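You operate a simulated robot arm through the tools that you are given. There is no shell and no other tool. Be economical: measure what you need, move in short steps, check, and stop when the job is done.

You run a simulated robot arm. Do the job below in one go: nothing can be reset, and whatever is moved stays where it is left.

JOB
Lift off ring and drum, and grease the drum's bore.
Fine: both stand on the mat; the yellow brush is filled at the grease pot and ends in its cup.
Where things are to end (x, y in the base frame): black ring within 5 cm of [39, -34]; chrome drum within 5 cm of [27, -35].

It is judged by the outcome, as a careful person would: the job done as asked, and still so three seconds after it is handed in. It fails if anything else is knocked over, pushed out of place, dropped, spilled or broken.

ROBOT AND FRAMES
A 7-joint arm with a two-finger parallel gripper, fixed in place. Base frame: the origin is at the foot of the arm, x ahead of it, y to its left, z up; the work surface is at about z = 85. Lengths are in cm, angles in degrees, forces in N, time in s.
With the tool pointing down near the work surface it reaches from about 24 to 68 cm from the base axis. Its first joint turns from -66.0 to 66.0 degrees. Payload 2.4 kg.
Tool frame: the origin (TCP) lies between the finger pads and is the grasp point; the fingertips stand 3 cm ahead of it; z points along the fingers, y is the line along which they close. Largest opening 9.4 cm; finger width 2.8, thickness 1; the body of the gripper, 5 by 9.6 cm, starts 5.5 cm behind the TCP.
Orientation is that of the tool frame in the base frame, as a unit quaternion [w, x, y, z]. With the fingers straight down and closing along the base's y, the tool's x points along the base's -x, its y along +y and its z along -z.

CONTROLS
- The arm moves only by the tool apply_moves. Its argument "increments" is a list of rows, each a list of 7 numbers: the turn, a rotation vector about the tool's x, y, z in rad, then the shift along the tool's x, y, z in cm, then the opening in per cent of the stroke, from 0 (shut) to 100 (fully open). In form: [[rx, ry, rz, x, y, z, jaw], ...]. A call has 1 to 8 rows; each row is the pose to reach, as a shift and turn from the pose commanded when the call began, along the tool's axes at that moment. Rows are played at 5 a second. More than 5 cm and 8.6 degrees between two rows, or a gripper value outside its range, and nothing of the call is played. Where a pose cannot be reached the arm comes as near as it can. A force on the tool above 40 N (or 10 N above the force at the start of the call, whichever is more), or a blocked arm, ends the call early, and 0.2 s more pass. Each finger travels about 15.3 cm/s and halts on what it meets, pressing with about 33 N; the grip force reading is that of the motor and also rises with nothing between the fingers. The clock runs only during rows and for 0.2 s after the last one: add rows that repeat a pose to give the fingers time. The reply holds the time, the measured pose of the TCP, the force on the tool along the base axes, the opening and the grip force, in the units named above and with some noise, with the torque about the TCP (base axes, N m) and any sound that the robot's microphone picked up, and new pictures: "pictures" is both (left out), scene, wrist or none.
- Cameras (640 x 400 px; columns grow to the right, rows downward): "scene" is fixed at [3.38, 46.49, 145.09]; the picture's right is [-0.80, -0.60, 0.00], its down [-0.29, 0.39, -0.87] and it looks along [0.52, -0.70, -0.49] (base axes); focal length 254 px, centre (320, 200). "wrist" rides on the gripper at [7.6, 1.4, -10.2] in the tool frame; the picture's right is [-0.18, 0.98, 0.00], its down [-0.75, -0.14, -0.64] and it looks along [-0.63, -0.12, 0.77] (tool axes); focal length 243 px, centre (320, 200). There is no depth. A picture from a camera that has moved, and an enlarged one, comes with that camera's place and axes in the base frame and with its lens.
- zoom(camera, box): a new picture of the part [left, top, right, bottom] of that camera's present view, enlarged. The clock stands still meanwhile.
- job_done(): hands the job in; it is judged then, once.

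Go step by step. Nothing tells you positions but the pictures and the camera data: compare them with the known pose of the tool, close in by small moves and look again before you grip or let go. The budget is 120 turns and 200 pictures, counting those below and the enlarged ones. Unless the task says otherwise, let go and move clear before handing in, and close with one line.

The tools are called after "Emit:" as name(argument=value, ...) on one line, values as JSON. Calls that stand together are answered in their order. apply_moves: Moves the arm, as the interface text tells. Its arguments: {"type":"object","properties":{"increments":{"type":"array","items":{"type":"array","items":{"type":"number"}}},"pictures":{"type":"string","enum":["both","scene","wrist","none"]}},"required":["increments"]} The other tools are called the same way: zoom (camera, box) takes an enlarged picture of a part of a camera's view; job_done () hands the job in.

At the start:

```text
time_s: 0.0
eef_pos: [39.51, -7.51, 130.55]
ee_rot: [0.001, 0.0, 1.0, 0.0]
force: [-0.4, -0.9, -0.5]
moment: [-0.03, -0.02, 0.02]
finger_gap: 9.39
finger_force: 0.0
```

scene: 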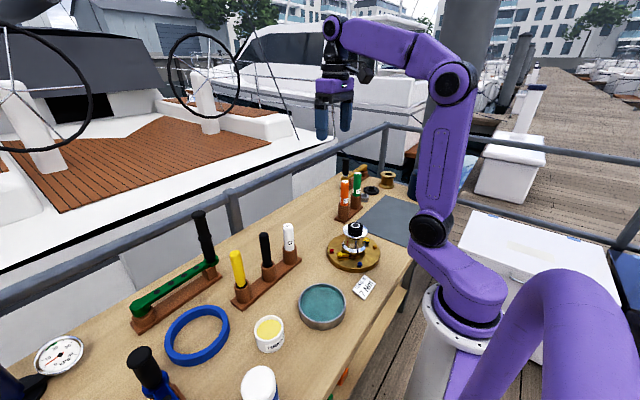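
wrist: 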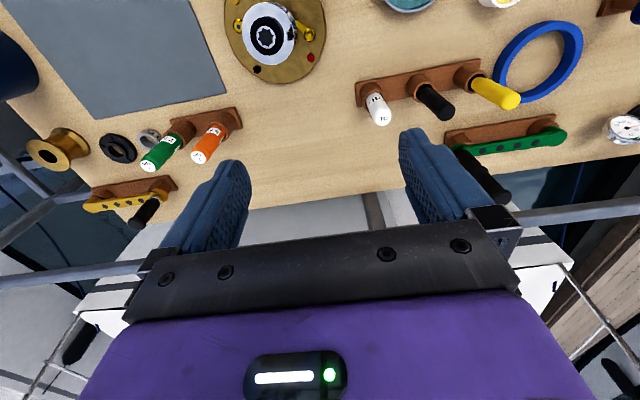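

I see a winch-like assembly (chrome drum with black ring on top, on a wooden/brass base), a grey mat, brushes in cups, and a grease pot. I'll look closer first.

Emit:
zoom(camera="scene", box=[310, 200, 410, 280])

Emit:
zoom(camera="scene", box=[200, 210, 360, 400])

Emit:
zoom(camera="wrist", box=[200, 0, 600, 140])

Emit:
zoom(camera="scene", box=[320, 150, 440, 250])

```text
5.00 times, centred on (360, 240) of scene
camera zoom: at [3.38, 46.49, 145.09], right [-0.8, -0.6, 0.0], down [-0.29, 0.39, -0.87], along [0.52, -0.7, -0.49], focal length 1270 px, centre (120, 0)
```

zoom: 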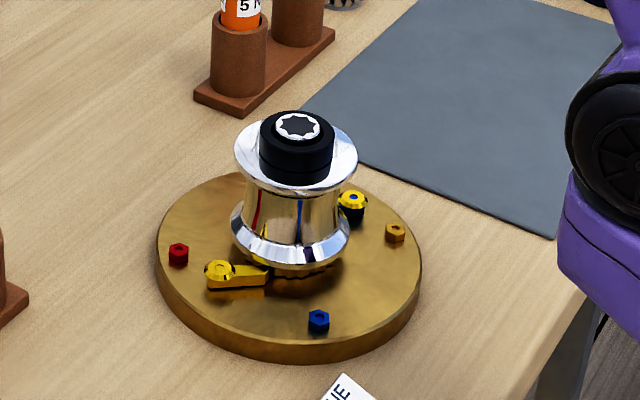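

```text
2.11 times, centred on (280, 305) of scene
camera zoom: at [3.38, 46.49, 145.09], right [-0.8, -0.6, 0.0], down [-0.29, 0.39, -0.87], along [0.52, -0.7, -0.49], focal length 535 px, centre (404, -21)
```

zoom: 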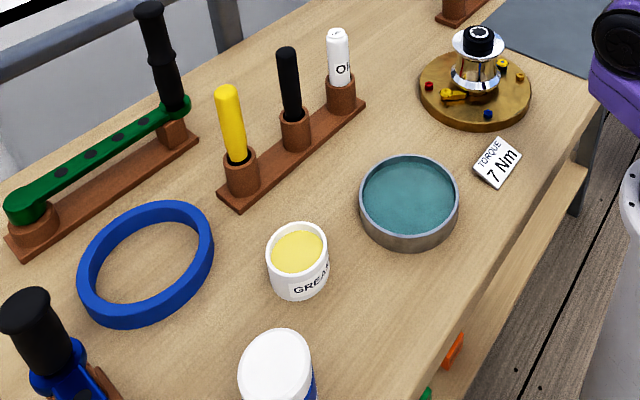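

```text
1.60 times, centred on (400, 70) of wrist
camera zoom: at [32.01, -6.22, 140.72], right [0.18, 0.98, 0.0], down [0.75, -0.14, 0.64], along [0.63, -0.12, -0.77], focal length 388 px, centre (192, 408)
```

zoom: 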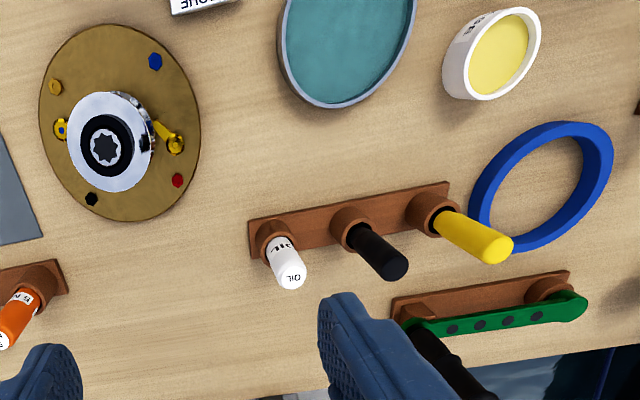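

```text
4.00 times, centred on (380, 200) of scene
camera zoom: at [3.38, 46.49, 145.09], right [-0.8, -0.6, 0.0], down [-0.29, 0.39, -0.87], along [0.52, -0.7, -0.49], focal length 1016 px, centre (80, 200)
```

zoom: 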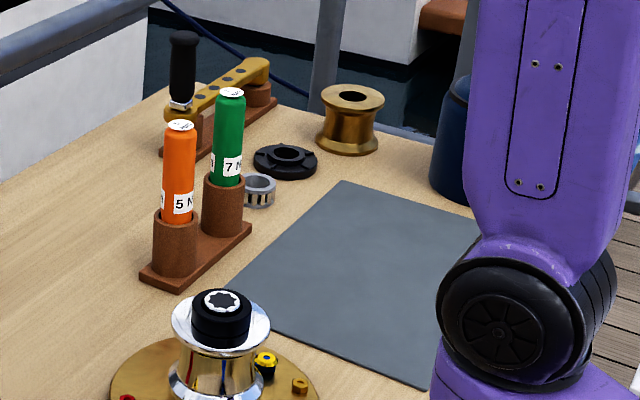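

The winch sits at roughly (34.5, -14.8). I'll move above it for a closer look.

Emit:
apply_moves(increments=[[0, 0, 0, 1.25, -1.8, 3.9, 100], [0, 0, 0, 2.5, -3.6, 7.8, 100], [0, 0, 0, 3.75, -5.4, 11.7, 100], [0, 0, 0, 5, -7.3, 15.5, 100], [0, 0, 0, 5, -7.3, 15.5, 100]])

Emit:
zoom(camera="wrist", box=[220, 0, 420, 125])

```text
time_s: 1.2
eef_pos: [34.53, -14.79, 114.83]
ee_rot: [0.0, 0.0, 1.0, 0.0]
force: [-0.1, -0.2, -0.2]
moment: [-0.01, 0.01, 0.0]
finger_gap: 9.41
finger_force: 0.1
camera wrist: at [27.04, -13.52, 125.05], right [0.18, 0.98, 0.0], down [0.75, -0.14, 0.64], along [0.63, -0.12, -0.77], focal length 243 px, centre (320, 200)
```

scene: 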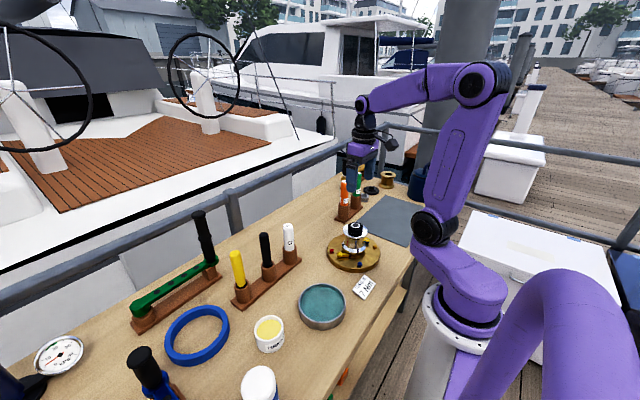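
wrist: 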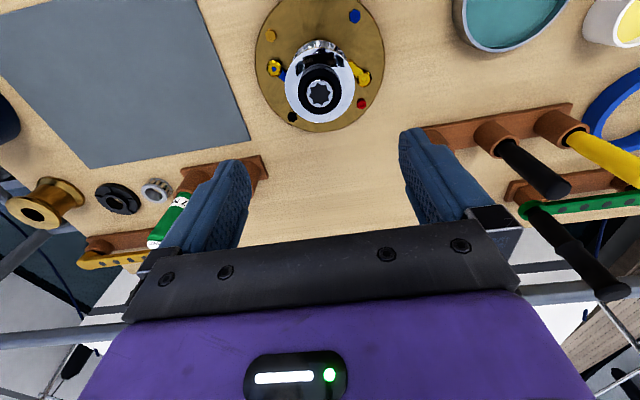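

```text
3.20 times, centred on (320, 62) of wrist
camera zoom: at [27.04, -13.52, 125.05], right [0.18, 0.98, 0.0], down [0.75, -0.14, 0.64], along [0.63, -0.12, -0.77], focal length 776 px, centre (320, 640)
```

zoom: 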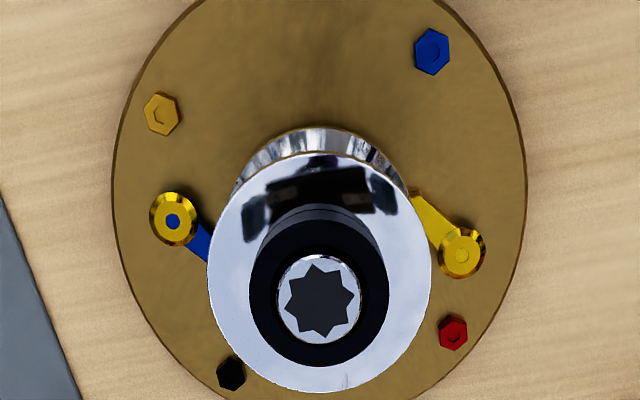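

The spindle top triangulates to about (34.7, -15.1, 97.8), with the ring about 4.7 cm wide and the drum flange 8 cm at z≈95. I'll descend to just above the ring with the fingers partly open and check alignment.

Emit:
apply_moves(increments=[[0, 0, 0, -0.17, -0.31, 4, 80], [0, 0, 0, -0.17, -0.31, 8, 75], [0, 0, 0, -0.17, -0.31, 12, 75], [0, 0, 0, -0.17, -0.31, 12.8, 75], [0, 0, 0, -0.17, -0.31, 12.8, 75]])

Emit:
zoom(camera="scene", box=[310, 190, 410, 270])

```text
time_s: 2.4
eef_pos: [34.68, -15.13, 102.25]
ee_rot: [0.0, 0.0, 1.0, 0.0]
force: [-1.1, -0.2, -0.6]
moment: [0.0, -0.02, 0.02]
finger_gap: 7.05
finger_force: 0.0
camera wrist: at [27.2, -13.74, 112.49], right [0.18, 0.98, 0.0], down [0.75, -0.14, 0.64], along [0.63, -0.12, -0.77], focal length 243 px, centre (320, 200)
```

scene: 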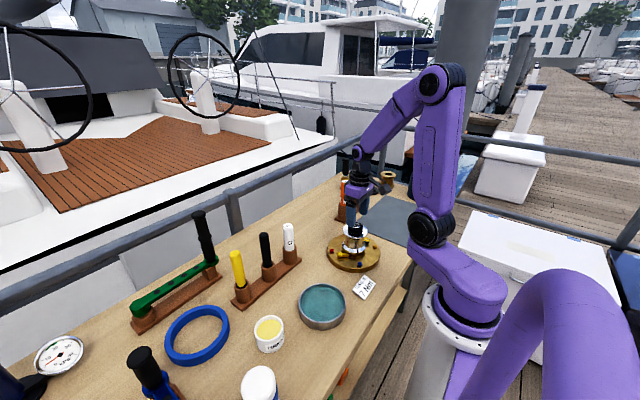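
wrist: 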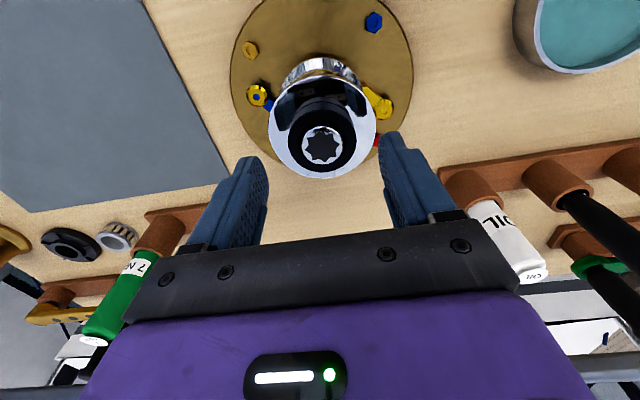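

```text
5.00 times, centred on (360, 230) of scene
camera zoom: at [3.39, 46.49, 145.09], right [-0.8, -0.6, 0.0], down [-0.29, 0.39, -0.87], along [0.52, -0.7, -0.49], focal length 1270 px, centre (120, 50)
```

zoom: 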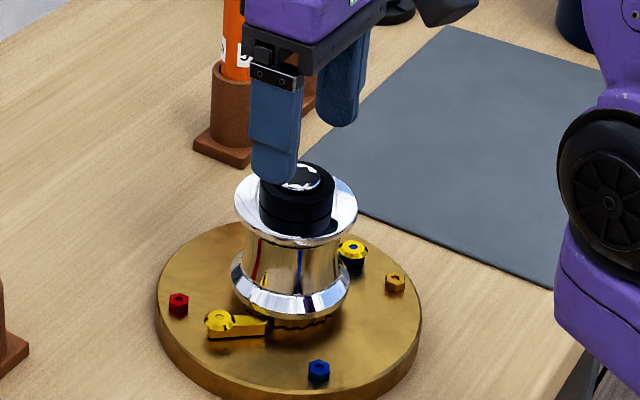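

Aligned: ring centre reads (34.6, -15.1) and the flange top is about z 95.3. Descending so the tips are just above the flange, then closing gently on the ring.

Emit:
apply_moves(increments=[[0, 0, 0, 0, 0, 2, 70], [0, 0, 0, 0, 0, 3.3, 70], [0, 0, 0, 0, 0, 3.3, 70]], pictures="wrist")

Emit:
zoom(camera="scene", box=[310, 190, 410, 270])

```text
time_s: 3.2
eef_pos: [34.88, -15.1, 98.88]
ee_rot: [0.0, 0.001, 1.0, 0.001]
force: [-0.6, -0.7, -0.3]
moment: [0.0, -0.01, 0.02]
finger_gap: 6.59
finger_force: 0.0
camera wrist: at [27.26, -13.76, 109.17], right [0.18, 0.98, 0.0], down [0.75, -0.14, 0.64], along [0.63, -0.12, -0.77], focal length 243 px, centre (320, 200)
```

wrist: 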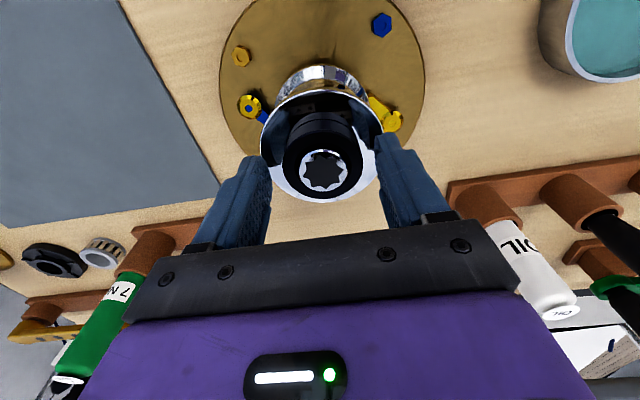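

```text
5.00 times, centred on (360, 230) of scene
camera zoom: at [3.39, 46.49, 145.09], right [-0.8, -0.6, 0.0], down [-0.29, 0.39, -0.87], along [0.52, -0.7, -0.49], focal length 1270 px, centre (120, 50)
```

zoom: 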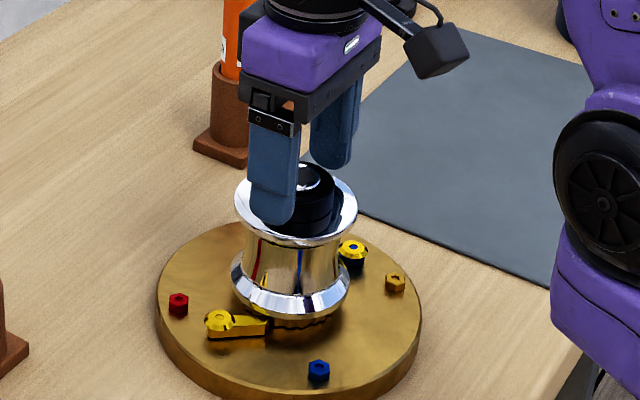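

Tips are just clear of the flange, straddling the ring. Closing now.

Emit:
apply_moves(increments=[[0, 0, 0, 0, 0, 0, 45], [0, 0, 0, 0, 0, 0, 30], [0, 0, 0, 0, 0, 0, 30], [0, 0, 0, 0, 0, 0, 30]], pictures="wrist")

```text
time_s: 4.2
eef_pos: [34.66, -15.21, 98.95]
ee_rot: [0.001, 0.0, 1.0, 0.0]
force: [-0.6, 0.3, -0.3]
moment: [-0.01, 0.0, 0.02]
finger_gap: 4.32
finger_force: 33.3
camera wrist: at [27.25, -13.76, 109.19], right [0.18, 0.98, 0.0], down [0.75, -0.14, 0.64], along [0.63, -0.12, -0.77], focal length 243 px, centre (320, 200)
```

wrist: 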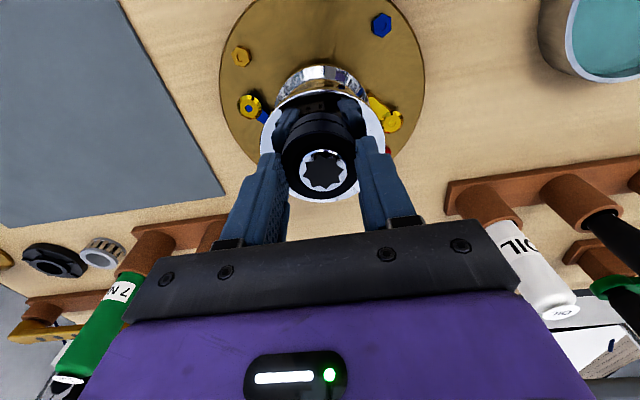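

The ring is gripped (4.3 cm). Lifting slowly and straight up, watching the force.

Emit:
apply_moves(increments=[[0, 0, 0, 0, 0, -0.4, 30], [0, 0, 0, 0, 0, -1, 30], [0, 0, 0, 0, 0, -2, 30], [0, 0, 0, 0, 0, -3, 30]], pictures="wrist")

Emit:
zoom(camera="scene", box=[310, 190, 410, 270])

```text
time_s: 5.2
eef_pos: [34.74, -15.16, 101.91]
ee_rot: [0.0, 0.0, 1.0, 0.0]
force: [1.2, -0.8, -0.6]
moment: [0.0, 0.03, 0.03]
finger_gap: 4.31
finger_force: 32.8
camera wrist: at [27.23, -13.83, 112.07], right [0.18, 0.98, 0.0], down [0.75, -0.14, 0.64], along [0.63, -0.12, -0.77], focal length 243 px, centre (320, 200)
```

wrist: 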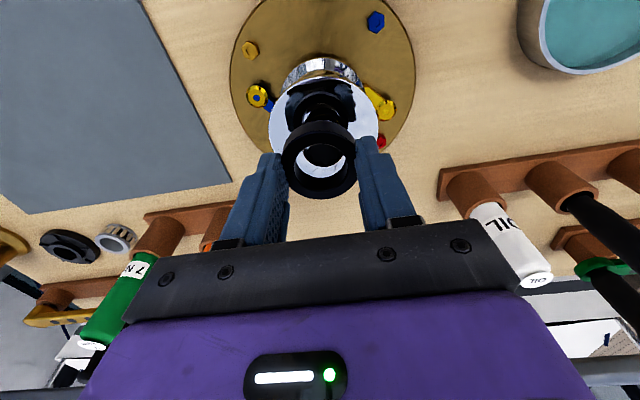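

```text
5.00 times, centred on (360, 230) of scene
camera zoom: at [3.39, 46.49, 145.09], right [-0.8, -0.6, 0.0], down [-0.29, 0.39, -0.87], along [0.52, -0.7, -0.49], focal length 1270 px, centre (120, 50)
```

zoom: 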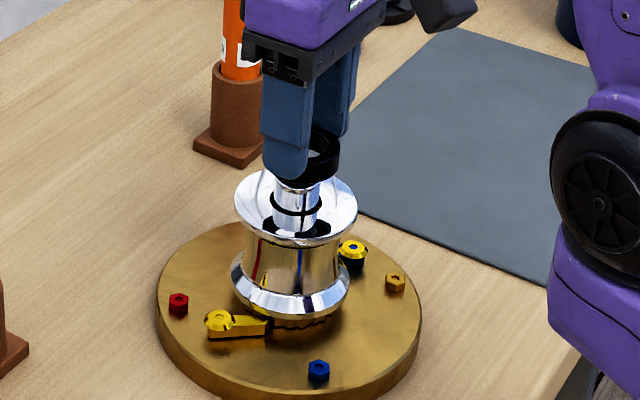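

The ring came off freely. Carrying it over to the mat near (39, -35).

Emit:
apply_moves(increments=[[0, 0, 0, 0, 0, -4, 30], [0, 0, 0, -1, -4.5, -4, 30], [0, 0, 0, -2, -9, -4, 30], [0, 0, 0, -3, -13.5, -4, 30], [0, 0, 0, -4, -18, -4, 30], [0, 0, 0, -4.3, -19.8, -3, 30], [0, 0, 0, -4.3, -19.8, 1, 30], [0, 0, 0, -4.3, -19.8, 5, 30]])

```text
time_s: 7.0
eef_pos: [39.12, -34.9, 96.88]
ee_rot: [0.0, 0.0, 1.0, 0.0]
force: [0.0, 0.9, 0.0]
moment: [0.0, 0.01, 0.0]
finger_gap: 4.34
finger_force: 33.4
camera wrist: at [31.56, -33.49, 107.04], right [0.18, 0.98, 0.0], down [0.75, -0.14, 0.64], along [0.63, -0.12, -0.77], focal length 243 px, centre (320, 200)
```

scene: 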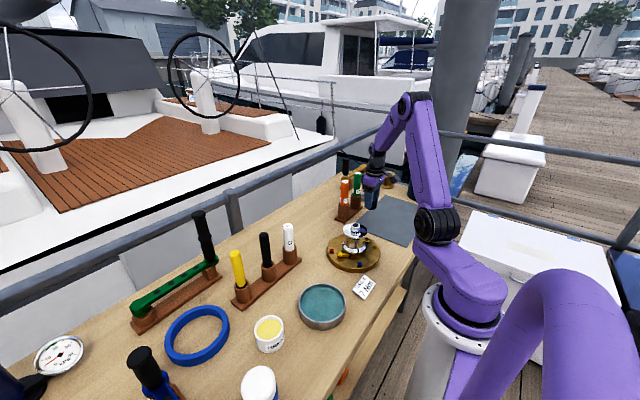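
wrist: 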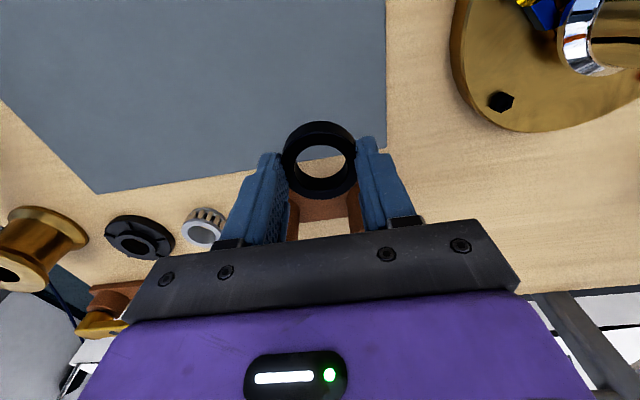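

The ring is over the mat and clear of its edge. Lowering to just above the mat.

Emit:
apply_moves(increments=[[0, 0, 0, 0, 0, 4, 30], [0, 0, 0, 0, 0, 7, 30], [0, 0, 0, 0, 0, 7.2, 30], [0, 0, 0, 0, 0, 7.4, 30], [0, 0, 0, 0, 0, 7.4, 30]], pictures="wrist")

Emit:
zoom(camera="scene", box=[330, 160, 430, 240])

```text
time_s: 8.2
eef_pos: [38.98, -34.95, 89.38]
ee_rot: [0.001, 0.001, 1.0, 0.0]
force: [0.8, 0.4, -0.6]
moment: [-0.02, -0.02, -0.02]
finger_gap: 4.32
finger_force: 33.2
camera wrist: at [31.48, -33.63, 99.63], right [0.18, 0.98, 0.0], down [0.75, -0.14, 0.64], along [0.63, -0.12, -0.77], focal length 243 px, centre (320, 200)
```

wrist: 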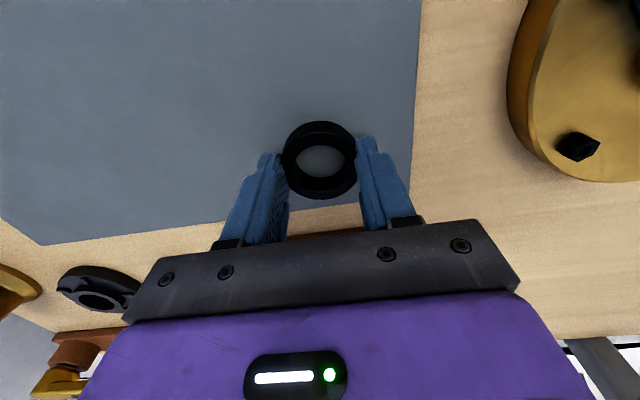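

```text
5.00 times, centred on (380, 200) of scene
camera zoom: at [3.39, 46.49, 145.09], right [-0.8, -0.6, 0.0], down [-0.29, 0.39, -0.87], along [0.52, -0.7, -0.49], focal length 1270 px, centre (20, 200)
```

zoom: 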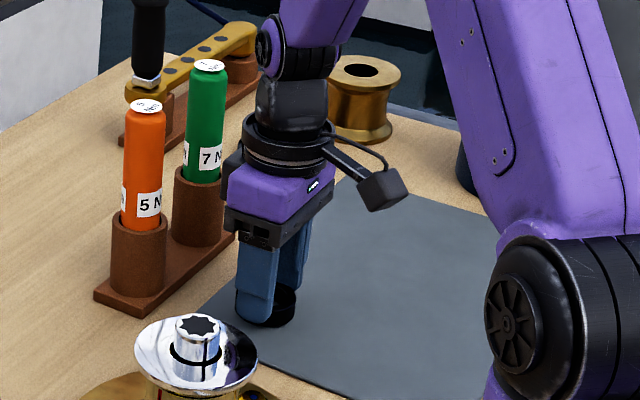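

Almost touching. Lowering in small increments until a contact force shows.

Emit:
apply_moves(increments=[[0, 0, 0, 0, 0, 0.2, 30], [0, 0, 0, 0, 0, 0.4, 30], [0, 0, 0, 0, 0, 0.5, 30], [0, 0, 0, 0, 0, 0.5, 30]], pictures="none")

```text
time_s: 9.2
eef_pos: [38.98, -35.06, 88.99]
ee_rot: [0.001, 0.0, 1.0, 0.0]
force: [-6.9, 3.8, 25.5]
moment: [0.12, 0.2, 0.0]
finger_gap: 4.33
finger_force: 32.9
```

Contact with the mat. Backing off slightly, releasing, and rising.

Emit:
apply_moves(increments=[[0, 0, 0, 0, 0, -0.15, 30], [0, 0, 0, 0, 0, -0.15, 60], [0, 0, 0, 0, 0, -0.15, 70], [0, 0, 0, 0, 0, -3, 70], [0, 0, 0, 0, 0, -7, 70], [0, 0, 0, 0, 0, -11.5, 70], [0, 0, 0, 0, 0, -16, 70]])

```text
time_s: 10.8
eef_pos: [38.74, -35.02, 105.26]
ee_rot: [0.001, 0.0, 1.0, 0.0]
force: [-0.2, 0.3, 0.4]
moment: [-0.04, 0.0, 0.03]
finger_gap: 6.59
finger_force: 0.0
camera wrist: at [31.21, -33.68, 115.42], right [0.18, 0.98, 0.0], down [0.75, -0.14, 0.64], along [0.63, -0.12, -0.77], focal length 243 px, centre (320, 200)
```

scene: 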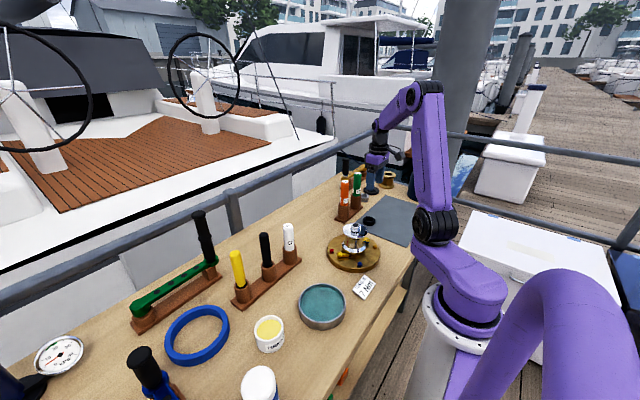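
wrist: 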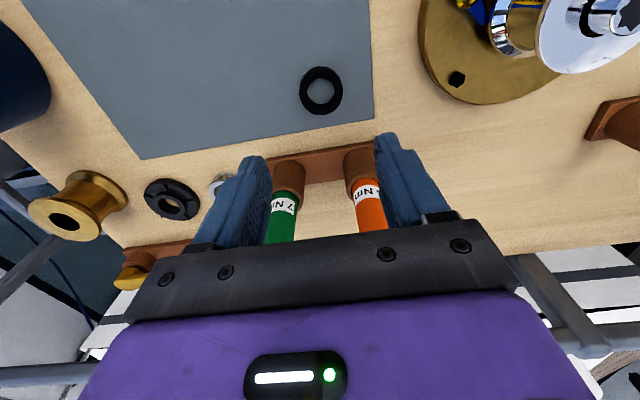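

The ring stands on the mat at about (39.4, -35.1). Next the drum: opening fully and moving above the winch.

Emit:
apply_moves(increments=[[0, 0, 0, 1, 4.5, 0, 90], [0, 0, 0, 2, 9, 0, 100], [0, 0, 0, 3, 13.5, 0, 100], [0, 0, 0, 3.8, 18, 0, 100], [0, 0, 0, 4.1, 19.87, 0, 100], [0, 0, 0, 4.1, 19.87, 3, 100], [0, 0, 0, 4.1, 19.87, 3, 100]])

Emit:
zoom(camera="wrist", box=[200, 20, 440, 240])

Emit:
zoom(camera="scene", box=[310, 190, 410, 270])

```text
time_s: 12.4
eef_pos: [34.69, -15.06, 102.0]
ee_rot: [0.0, 0.001, 1.0, 0.0]
force: [0.0, -0.1, 0.0]
moment: [-0.02, 0.0, -0.02]
finger_gap: 9.37
finger_force: 0.0
camera wrist: at [27.16, -13.66, 112.2], right [0.18, 0.98, 0.0], down [0.75, -0.14, 0.64], along [0.63, -0.12, -0.77], focal length 243 px, centre (320, 200)
```

scene: 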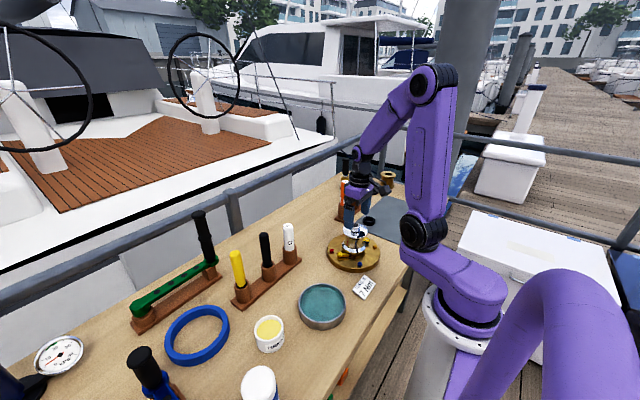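
wrist: 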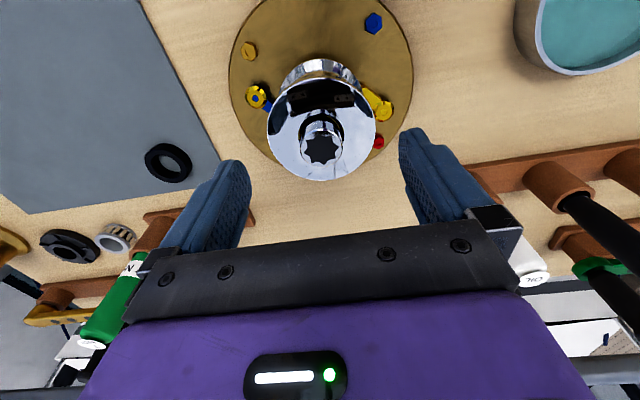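

```text
1.82 times, centred on (320, 130) of wrist
camera zoom: at [27.16, -13.66, 112.2], right [0.18, 0.98, 0.0], down [0.75, -0.14, 0.64], along [0.63, -0.12, -0.77], focal length 441 px, centre (320, 327)
```

zoom: 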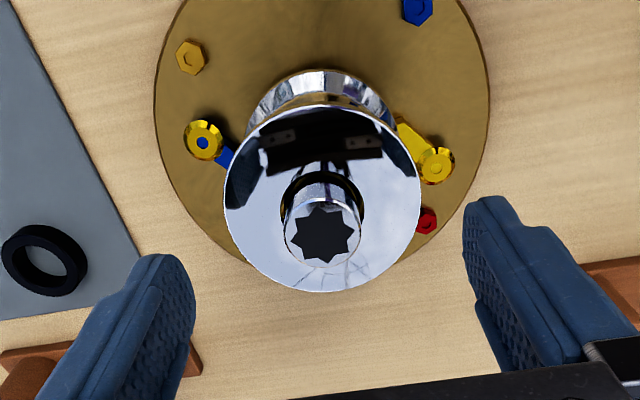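

```text
5.00 times, centred on (360, 230) of scene
camera zoom: at [3.38, 46.49, 145.09], right [-0.8, -0.6, 0.0], down [-0.29, 0.39, -0.87], along [0.52, -0.7, -0.49], focal length 1270 px, centre (120, 50)
```

zoom: 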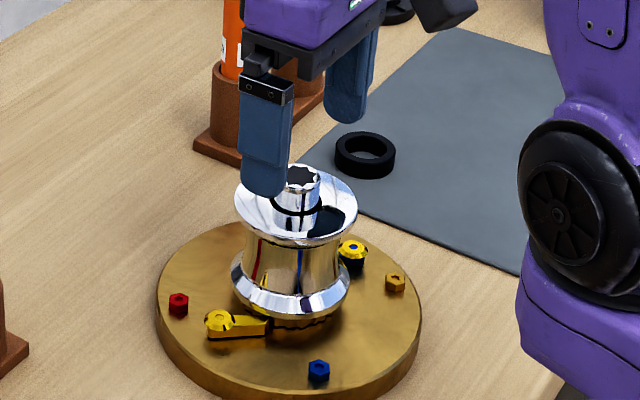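

Drum centre reads (34.6, -15.0), matching the TCP. Descending around the flange in steps.

Emit:
apply_moves(increments=[[0, 0, 0, 0, 0, 2.8, 100], [0, 0, 0, 0, 0, 4.5, 100], [0, 0, 0, 0, 0, 5.0, 100], [0, 0, 0, 0, 0, 5.0, 100]], pictures="wrist")

Emit:
zoom(camera="scene", box=[310, 190, 410, 270])

```text
time_s: 13.4
eef_pos: [34.82, -15.21, 97.04]
ee_rot: [0.0, 0.001, 1.0, 0.0]
force: [-0.2, 1.1, -0.2]
moment: [-0.04, 0.01, -0.04]
finger_gap: 9.38
finger_force: 0.0
camera wrist: at [27.28, -13.77, 107.28], right [0.18, 0.98, 0.0], down [0.75, -0.14, 0.64], along [0.63, -0.12, -0.77], focal length 243 px, centre (320, 200)
```

wrist: 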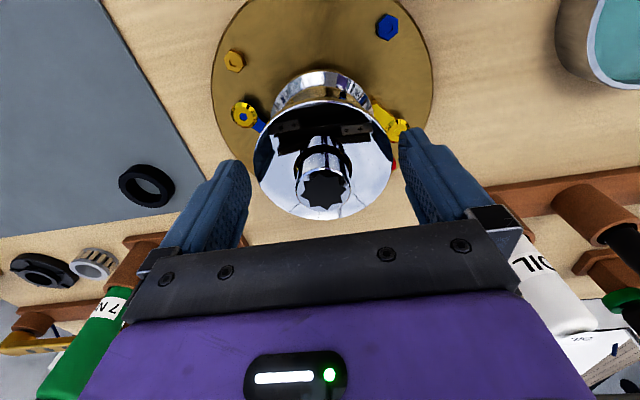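

```text
5.00 times, centred on (360, 230) of scene
camera zoom: at [3.39, 46.49, 145.09], right [-0.8, -0.6, 0.0], down [-0.29, 0.39, -0.87], along [0.52, -0.7, -0.49], focal length 1270 px, centre (120, 50)
```

zoom: 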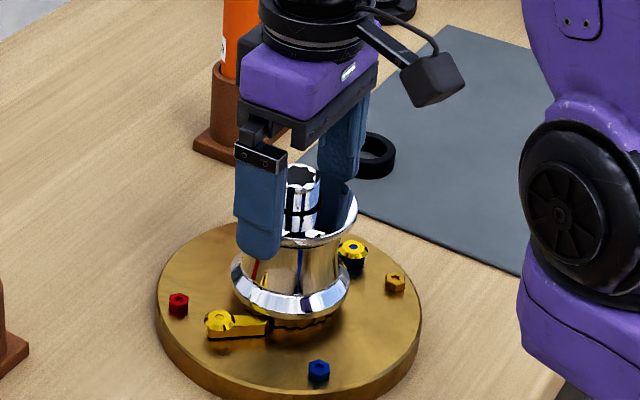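

Tips pass the flange without contact. Going down to about z 93.3 so the fingers overlap the flange well, still clear of the spindle top.

Emit:
apply_moves(increments=[[0, 0, 0, 0, 0, 1.5, 100], [0, 0, 0, 0, 0, 2.8, 100], [0, 0, 0, 0, 0, 3.6, 100], [0, 0, 0, 0, 0, 3.6, 100]], pictures="wrist")

Emit:
zoom(camera="scene", box=[310, 190, 410, 270])

```text
time_s: 14.4
eef_pos: [34.76, -15.24, 93.51]
ee_rot: [0.0, 0.001, 1.0, 0.0]
force: [0.5, -1.0, 0.7]
moment: [-0.02, -0.01, 0.01]
finger_gap: 9.42
finger_force: 0.1
camera wrist: at [27.36, -13.77, 103.7], right [0.18, 0.98, 0.0], down [0.75, -0.14, 0.64], along [0.63, -0.12, -0.77], focal length 243 px, centre (320, 200)
```

wrist: 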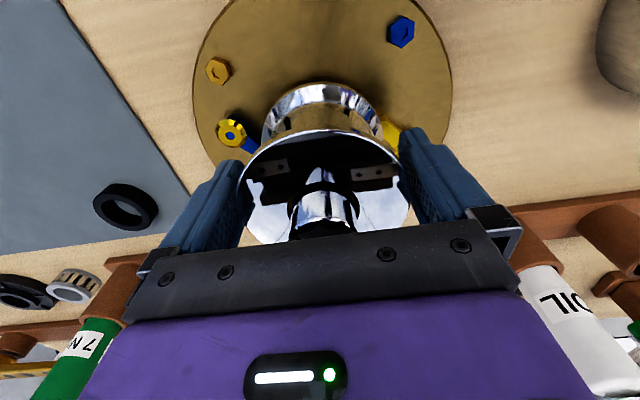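

```text
5.00 times, centred on (360, 230) of scene
camera zoom: at [3.39, 46.49, 145.09], right [-0.8, -0.6, 0.0], down [-0.29, 0.39, -0.87], along [0.52, -0.7, -0.49], focal length 1270 px, centre (120, 50)
```

zoom: 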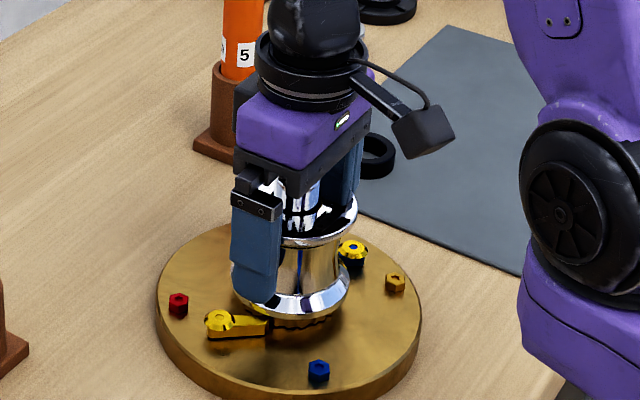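

Well placed. Closing on the flange.

Emit:
apply_moves(increments=[[0, 0, 0, 0, 0, 0, 88], [0, 0, 0, 0, 0, 0, 78], [0, 0, 0, 0, 0, 0, 70], [0, 0, 0, 0, 0, 0, 70]], pictures="none")

```text
time_s: 15.4
eef_pos: [34.79, -15.08, 93.61]
ee_rot: [0.0, 0.0, 1.0, 0.0]
force: [-1.5, 3.3, 0.3]
moment: [-0.06, 0.05, -0.05]
finger_gap: 7.84
finger_force: 33.2
```

Gripped at 7.84 cm. Lifting slowly, straight up.

Emit:
apply_moves(increments=[[0, 0, 0, 0, 0, -0.4, 70], [0, 0, 0, 0, 0, -1, 70], [0, 0, 0, 0, 0, -2, 70], [0, 0, 0, 0, 0, -3, 70]], pictures="wrist")

Emit:
zoom(camera="scene", box=[310, 190, 410, 270])

```text
time_s: 16.4
eef_pos: [34.77, -15.13, 96.44]
ee_rot: [-0.001, 0.0, 1.0, 0.0]
force: [-0.9, 0.5, -8.2]
moment: [-0.01, 0.01, 0.02]
finger_gap: 7.85
finger_force: 32.5
camera wrist: at [27.34, -13.75, 106.64], right [0.18, 0.98, 0.0], down [0.75, -0.14, 0.64], along [0.63, -0.12, -0.77], focal length 243 px, centre (320, 200)
```

wrist: 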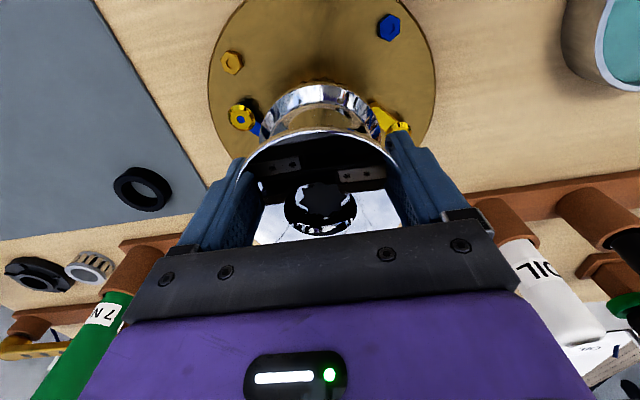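

```text
5.00 times, centred on (360, 230) of scene
camera zoom: at [3.39, 46.48, 145.09], right [-0.8, -0.6, 0.0], down [-0.29, 0.39, -0.87], along [0.52, -0.7, -0.49], focal length 1270 px, centre (120, 50)
```

zoom: 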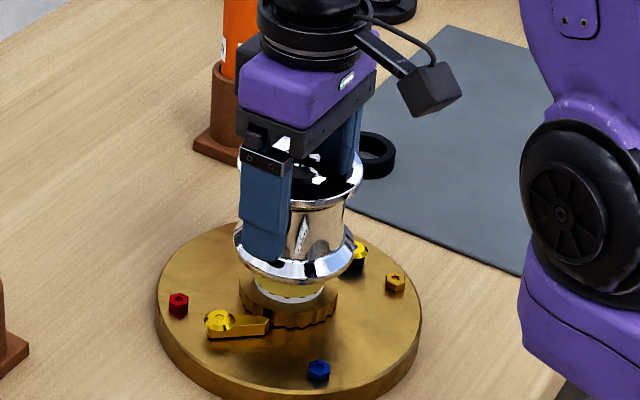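

The drum lifts freely (~0.8 kg). Continuing up, checking that nothing hangs from it.

Emit:
apply_moves(increments=[[0, 0, 0, 0, 0, -1.5, 70], [0, 0, 0, 0, 0, -3, 70], [0, 0, 0, 0, 0, -4.5, 70], [0, 0, 0, 0, 0, -6, 70]], pictures="none")

Emit:
zoom(camera="scene", box=[310, 180, 410, 270])

```text
time_s: 17.4
eef_pos: [34.93, -15.01, 102.43]
ee_rot: [0.001, -0.001, 1.0, 0.0]
force: [0.2, 0.2, -8.2]
moment: [-0.03, 0.0, 0.02]
finger_gap: 7.82
finger_force: 32.7
```

```text
4.44 times, centred on (360, 225) of scene
camera zoom: at [3.39, 46.48, 145.09], right [-0.8, -0.6, 0.0], down [-0.29, 0.39, -0.87], along [0.52, -0.7, -0.49], focal length 1129 px, centre (142, 89)
```

zoom: 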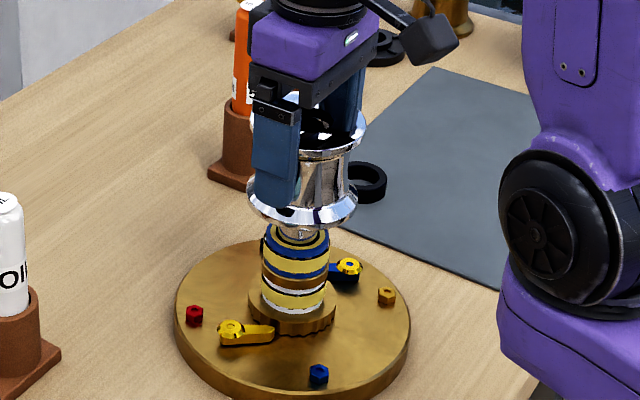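

The bearings stay on the spindle. Lifting clear and carrying the drum towards (27, -36).

Emit:
apply_moves(increments=[[0, 0, 0, 0, 0, -3, 70], [0, 0, 0, 0, 0, -6, 70], [0, 0, 0, 1.5, -4.2, -6, 70], [0, 0, 0, 3, -8.4, -6, 70], [0, 0, 0, 4.5, -12.6, -6, 70], [0, 0, 0, 6, -16.8, -6, 70], [0, 0, 0, 7.6, -20.6, -6, 70], [0, 0, 0, 7.6, -20.6, -4, 70]])

```text
time_s: 19.2
eef_pos: [27.04, -35.85, 106.06]
ee_rot: [0.0, -0.001, 1.0, 0.0]
force: [0.4, 0.9, -7.3]
moment: [-0.04, 0.02, 0.0]
finger_gap: 7.81
finger_force: 33.0
camera wrist: at [19.67, -34.42, 116.33], right [0.18, 0.98, 0.0], down [0.75, -0.14, 0.64], along [0.63, -0.12, -0.77], focal length 243 px, centre (320, 200)
```

scene: 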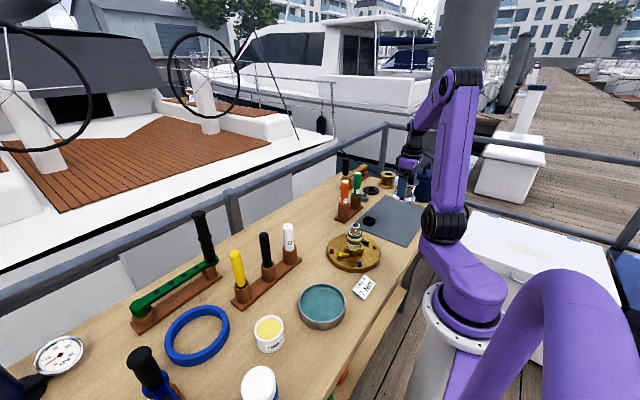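
wrist: 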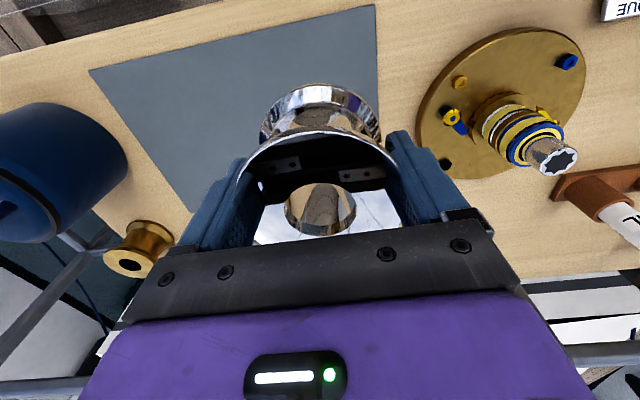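

The drum is over the mat at about (27, -35.9), footprint fully inside. Lowering.

Emit:
apply_moves(increments=[[0, 0, 0, 0, 0, 4.5, 70], [0, 0, 0, 0, 0, 9, 70], [0, 0, 0, 0, 0, 12.5, 70], [0, 0, 0, 0, 0, 14, 70], [0, 0, 0, 0, 0, 14, 70]], pictures="wrist")

Emit:
zoom(camera="scene", box=[350, 160, 450, 250])

```text
time_s: 20.4
eef_pos: [27.39, -35.7, 92.28]
ee_rot: [0.001, 0.0, 1.0, 0.0]
force: [0.0, 0.1, -7.6]
moment: [-0.01, 0.03, -0.03]
finger_gap: 7.83
finger_force: 33.0
camera wrist: at [19.82, -34.42, 102.47], right [0.18, 0.98, 0.0], down [0.75, -0.14, 0.64], along [0.63, -0.12, -0.77], focal length 243 px, centre (320, 200)
```

wrist: 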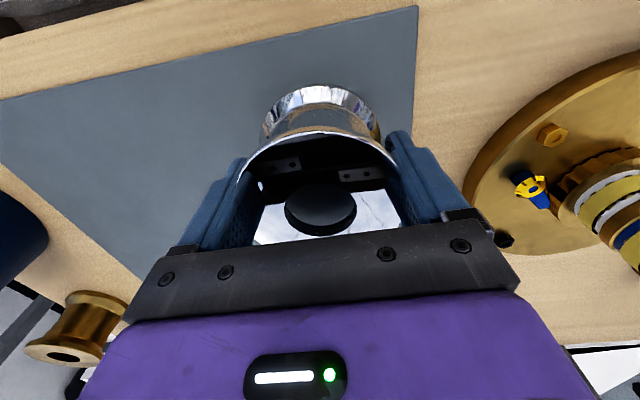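

```text
4.44 times, centred on (400, 205) of scene
camera zoom: at [3.39, 46.48, 145.09], right [-0.8, -0.6, 0.0], down [-0.29, 0.39, -0.87], along [0.52, -0.7, -0.49], focal length 1129 px, centre (-36, 178)
```

zoom: 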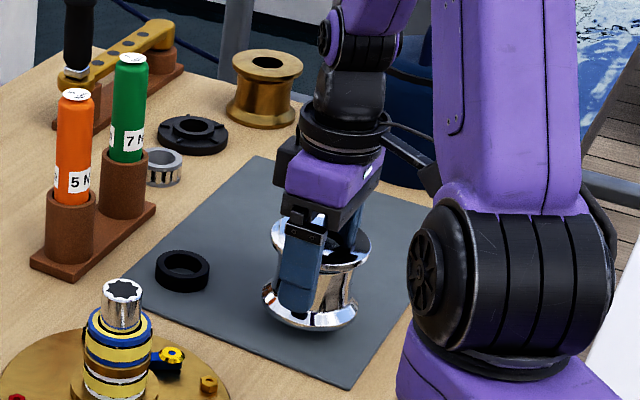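

Close to the mat. Stepping down until contact.

Emit:
apply_moves(increments=[[0, 0, 0, 0, 0, 0.4, 70], [0, 0, 0, 0, 0, 0.8, 70], [0, 0, 0, 0, 0, 1.1, 70], [0, 0, 0, 0, 0, 1.3, 70], [0, 0, 0, 0, 0, 1.3, 70]], pictures="none")

```text
time_s: 21.6
eef_pos: [27.31, -35.64, 91.06]
ee_rot: [-0.001, 0.001, 1.0, 0.0]
force: [0.1, -0.7, -7.3]
moment: [0.0, 0.03, 0.03]
finger_gap: 7.87
finger_force: 33.0
```

Emit:
apply_moves(increments=[[0, 0, 0, 0, 0, 0.2, 70], [0, 0, 0, 0, 0, 0.4, 70], [0, 0, 0, 0, 0, 0.55, 70], [0, 0, 0, 0, 0, 0.55, 70]], pictures="none")

Emit:
zoom(camera="scene", box=[370, 190, 430, 240])

```text
time_s: 22.6
eef_pos: [27.32, -35.78, 90.53]
ee_rot: [0.0, 0.0, 1.0, 0.0]
force: [0.7, 0.5, -8.2]
moment: [0.05, 0.0, 0.0]
finger_gap: 7.84
finger_force: 33.1
```

```text
8.00 times, centred on (400, 215) of scene
camera zoom: at [3.39, 46.48, 145.09], right [-0.8, -0.6, 0.0], down [-0.29, 0.39, -0.87], along [0.52, -0.7, -0.49], focal length 2032 px, centre (-320, 80)
```

zoom: 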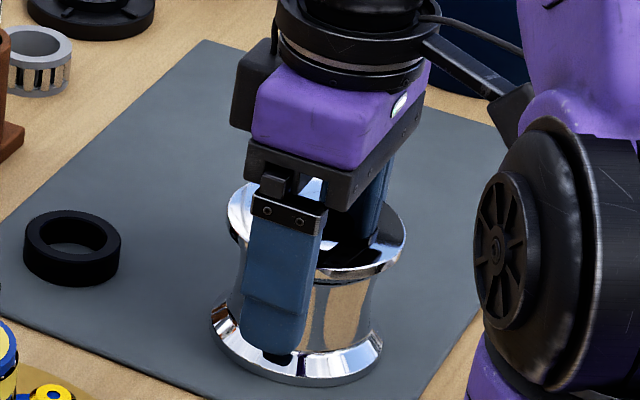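

No contact yet; continuing in 0.15 cm steps.

Emit:
apply_moves(increments=[[0, 0, 0, 0, 0, 0.15, 70], [0, 0, 0, 0, 0, 0.3, 70], [0, 0, 0, 0, 0, 0.4, 70], [0, 0, 0, 0, 0, 0.4, 70]], pictures="none")

```text
time_s: 23.6
eef_pos: [27.29, -35.74, 90.29]
ee_rot: [0.001, 0.0, 1.0, -0.001]
force: [1.0, 7.3, 27.4]
moment: [0.06, 0.0, -0.05]
finger_gap: 7.84
finger_force: 33.4
```

Drum is on the mat. Easing off, opening fully and rising straight up.

Emit:
apply_moves(increments=[[0, 0, 0, 0, 0, -0.15, 70], [0, 0, 0, 0, 0, -0.15, 90], [0, 0, 0, 0, 0, -0.15, 100], [0, 0, 0, 0, 0, -0.15, 100], [0, 0, 0, 0, 0, -2.5, 100], [0, 0, 0, 0, 0, -6, 100], [0, 0, 0, 0, 0, -11, 100], [0, 0, 0, 0, 0, -15.5, 100]])

Emit:
zoom(camera="scene", box=[350, 170, 430, 250])

```text
time_s: 25.4
eef_pos: [27.32, -35.64, 105.9]
ee_rot: [0.001, 0.0, 1.0, 0.002]
force: [-0.2, 0.7, 0.3]
moment: [0.02, 0.02, -0.01]
finger_gap: 9.39
finger_force: 0.1
camera wrist: at [19.83, -34.39, 116.05], right [0.18, 0.98, 0.0], down [0.75, -0.14, 0.64], along [0.63, -0.12, -0.77], focal length 243 px, centre (320, 200)
```

scene: 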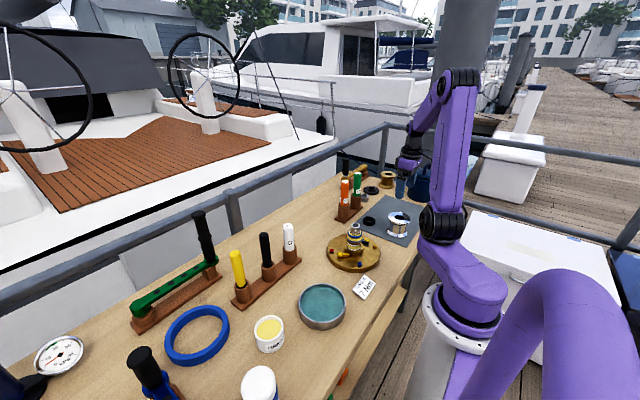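
wrist: 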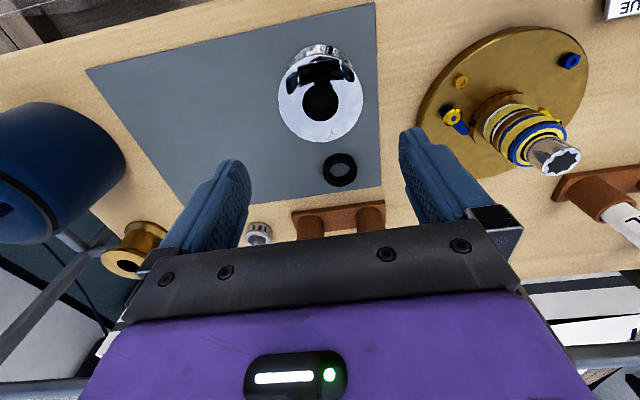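

```text
5.00 times, centred on (390, 210) of scene
camera zoom: at [3.38, 46.49, 145.09], right [-0.8, -0.6, 0.0], down [-0.29, 0.39, -0.87], along [0.52, -0.7, -0.49], focal length 1270 px, centre (-30, 150)
```

zoom: 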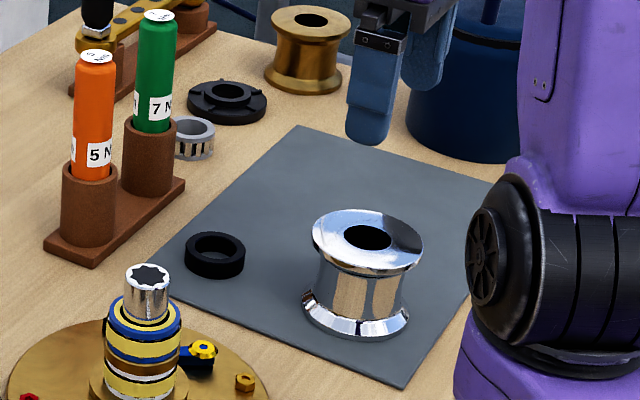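

Ring and drum both stand on the mat; drum axis at about (27.3, -35.7), bore ~3.4 cm. The yellow brush handle top triangulates to (49.0, 19.8, 102.7). Rising and heading that way at safe height.

Emit:
apply_moves(increments=[[0, 0, 0, 0, 0, -4.5, 100], [0, 0, 0, 0, 0, -9, 90], [0, 0, 0, -1.6, 4.28, -11, 80], [0, 0, 0, -3.3, 8.56, -12, 70], [0, 0, 0, -5, 12.84, -12, 60], [0, 0, 0, -6.6, 17.1, -12, 60], [0, 0, 0, -8.3, 21.4, -12, 60], [0, 0, 0, -10, 25.7, -12, 60]], pictures="none")

Emit:
apply_moves(increments=[[0, 0, 0, -1.6, 4.3, 0, 60], [0, 0, 0, -3.2, 8.6, 0, 60], [0, 0, 0, -4.8, 12.9, 0, 60], [0, 0, 0, -6.4, 17.2, 0, 60], [0, 0, 0, -8, 21.5, 0, 60], [0, 0, 0, -9.6, 25.8, 0, 60], [0, 0, 0, -11.2, 29.5, 0, 60], [0, 0, 0, -11.2, 29.5, 0, 60]])

```text
time_s: 27.2
eef_pos: [37.39, -9.97, 117.82]
ee_rot: [0.0, 0.0, 1.0, 0.0]
force: [0.0, 0.2, -0.4]
moment: [0.01, -0.02, -0.02]
finger_gap: 5.64
finger_force: 0.1
```

```text
time_s: 29.0
eef_pos: [48.11, 19.42, 117.72]
ee_rot: [-0.001, 0.001, 1.0, 0.0]
force: [0.5, 0.5, 0.6]
moment: [0.01, -0.01, 0.0]
finger_gap: 5.64
finger_force: 0.0
camera wrist: at [40.68, 20.91, 127.93], right [0.18, 0.98, 0.0], down [0.75, -0.14, 0.64], along [0.63, -0.12, -0.77], focal length 243 px, centre (320, 200)
```

scene: 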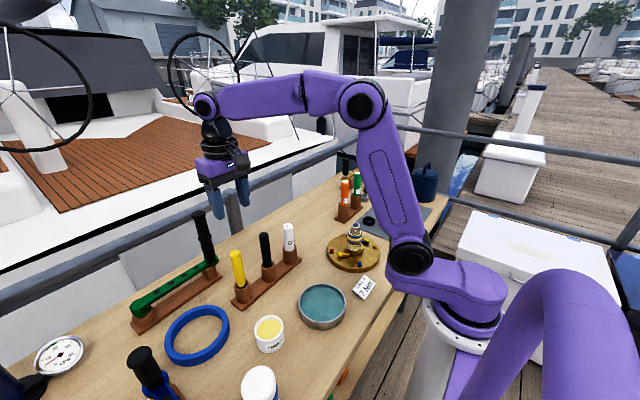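
wrist: 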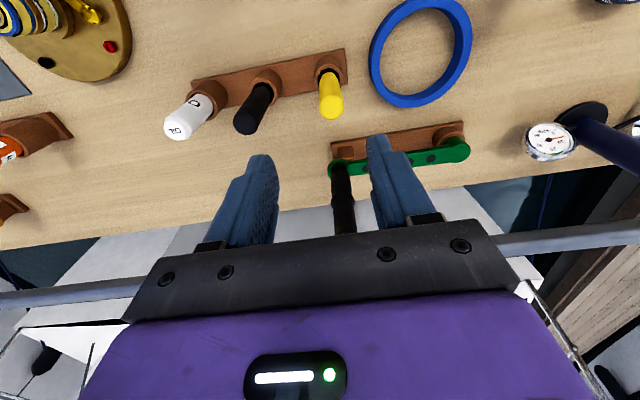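

The brush stands vertical at about (49.1, 20.3). Aligning and descending to just above the handle.

Emit:
apply_moves(increments=[[0, 0, 0, -0.9, 0.9, 4, 55], [0, 0, 0, -0.9, 0.9, 8, 50], [0, 0, 0, -0.9, 0.9, 10.2, 50], [0, 0, 0, -0.9, 0.9, 10.2, 50]])

Emit:
zoom(camera="scene", box=[180, 190, 320, 310])

```text
time_s: 30.0
eef_pos: [49.28, 20.31, 107.4]
ee_rot: [0.0, 0.0, 1.0, -0.001]
force: [0.5, -0.2, -0.8]
moment: [0.01, 0.01, 0.01]
finger_gap: 4.68
finger_force: 0.0
camera wrist: at [41.74, 21.71, 117.63], right [0.18, 0.98, 0.0], down [0.75, -0.14, 0.64], along [0.63, -0.12, -0.77], focal length 243 px, centre (320, 200)
```

scene: 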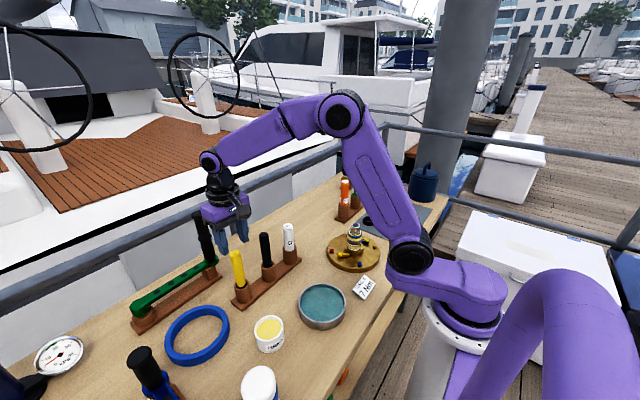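
wrist: 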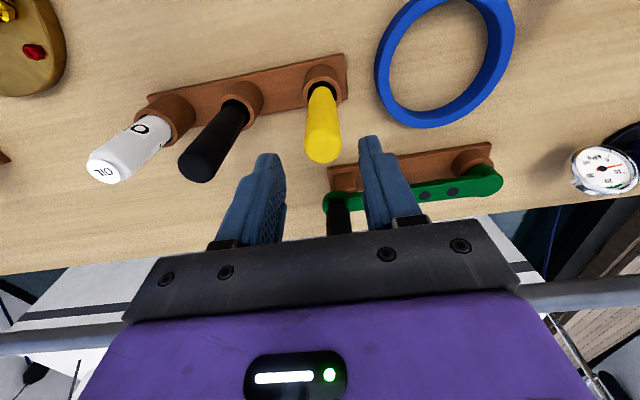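

```text
3.33 times, centred on (250, 250) of scene
camera zoom: at [3.39, 46.49, 145.09], right [-0.8, -0.6, 0.0], down [-0.29, 0.39, -0.87], along [0.52, -0.7, -0.49], focal length 847 px, centre (553, 33)
```

zoom: 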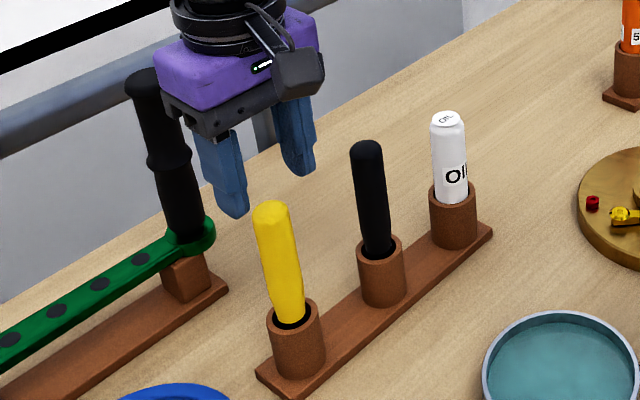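

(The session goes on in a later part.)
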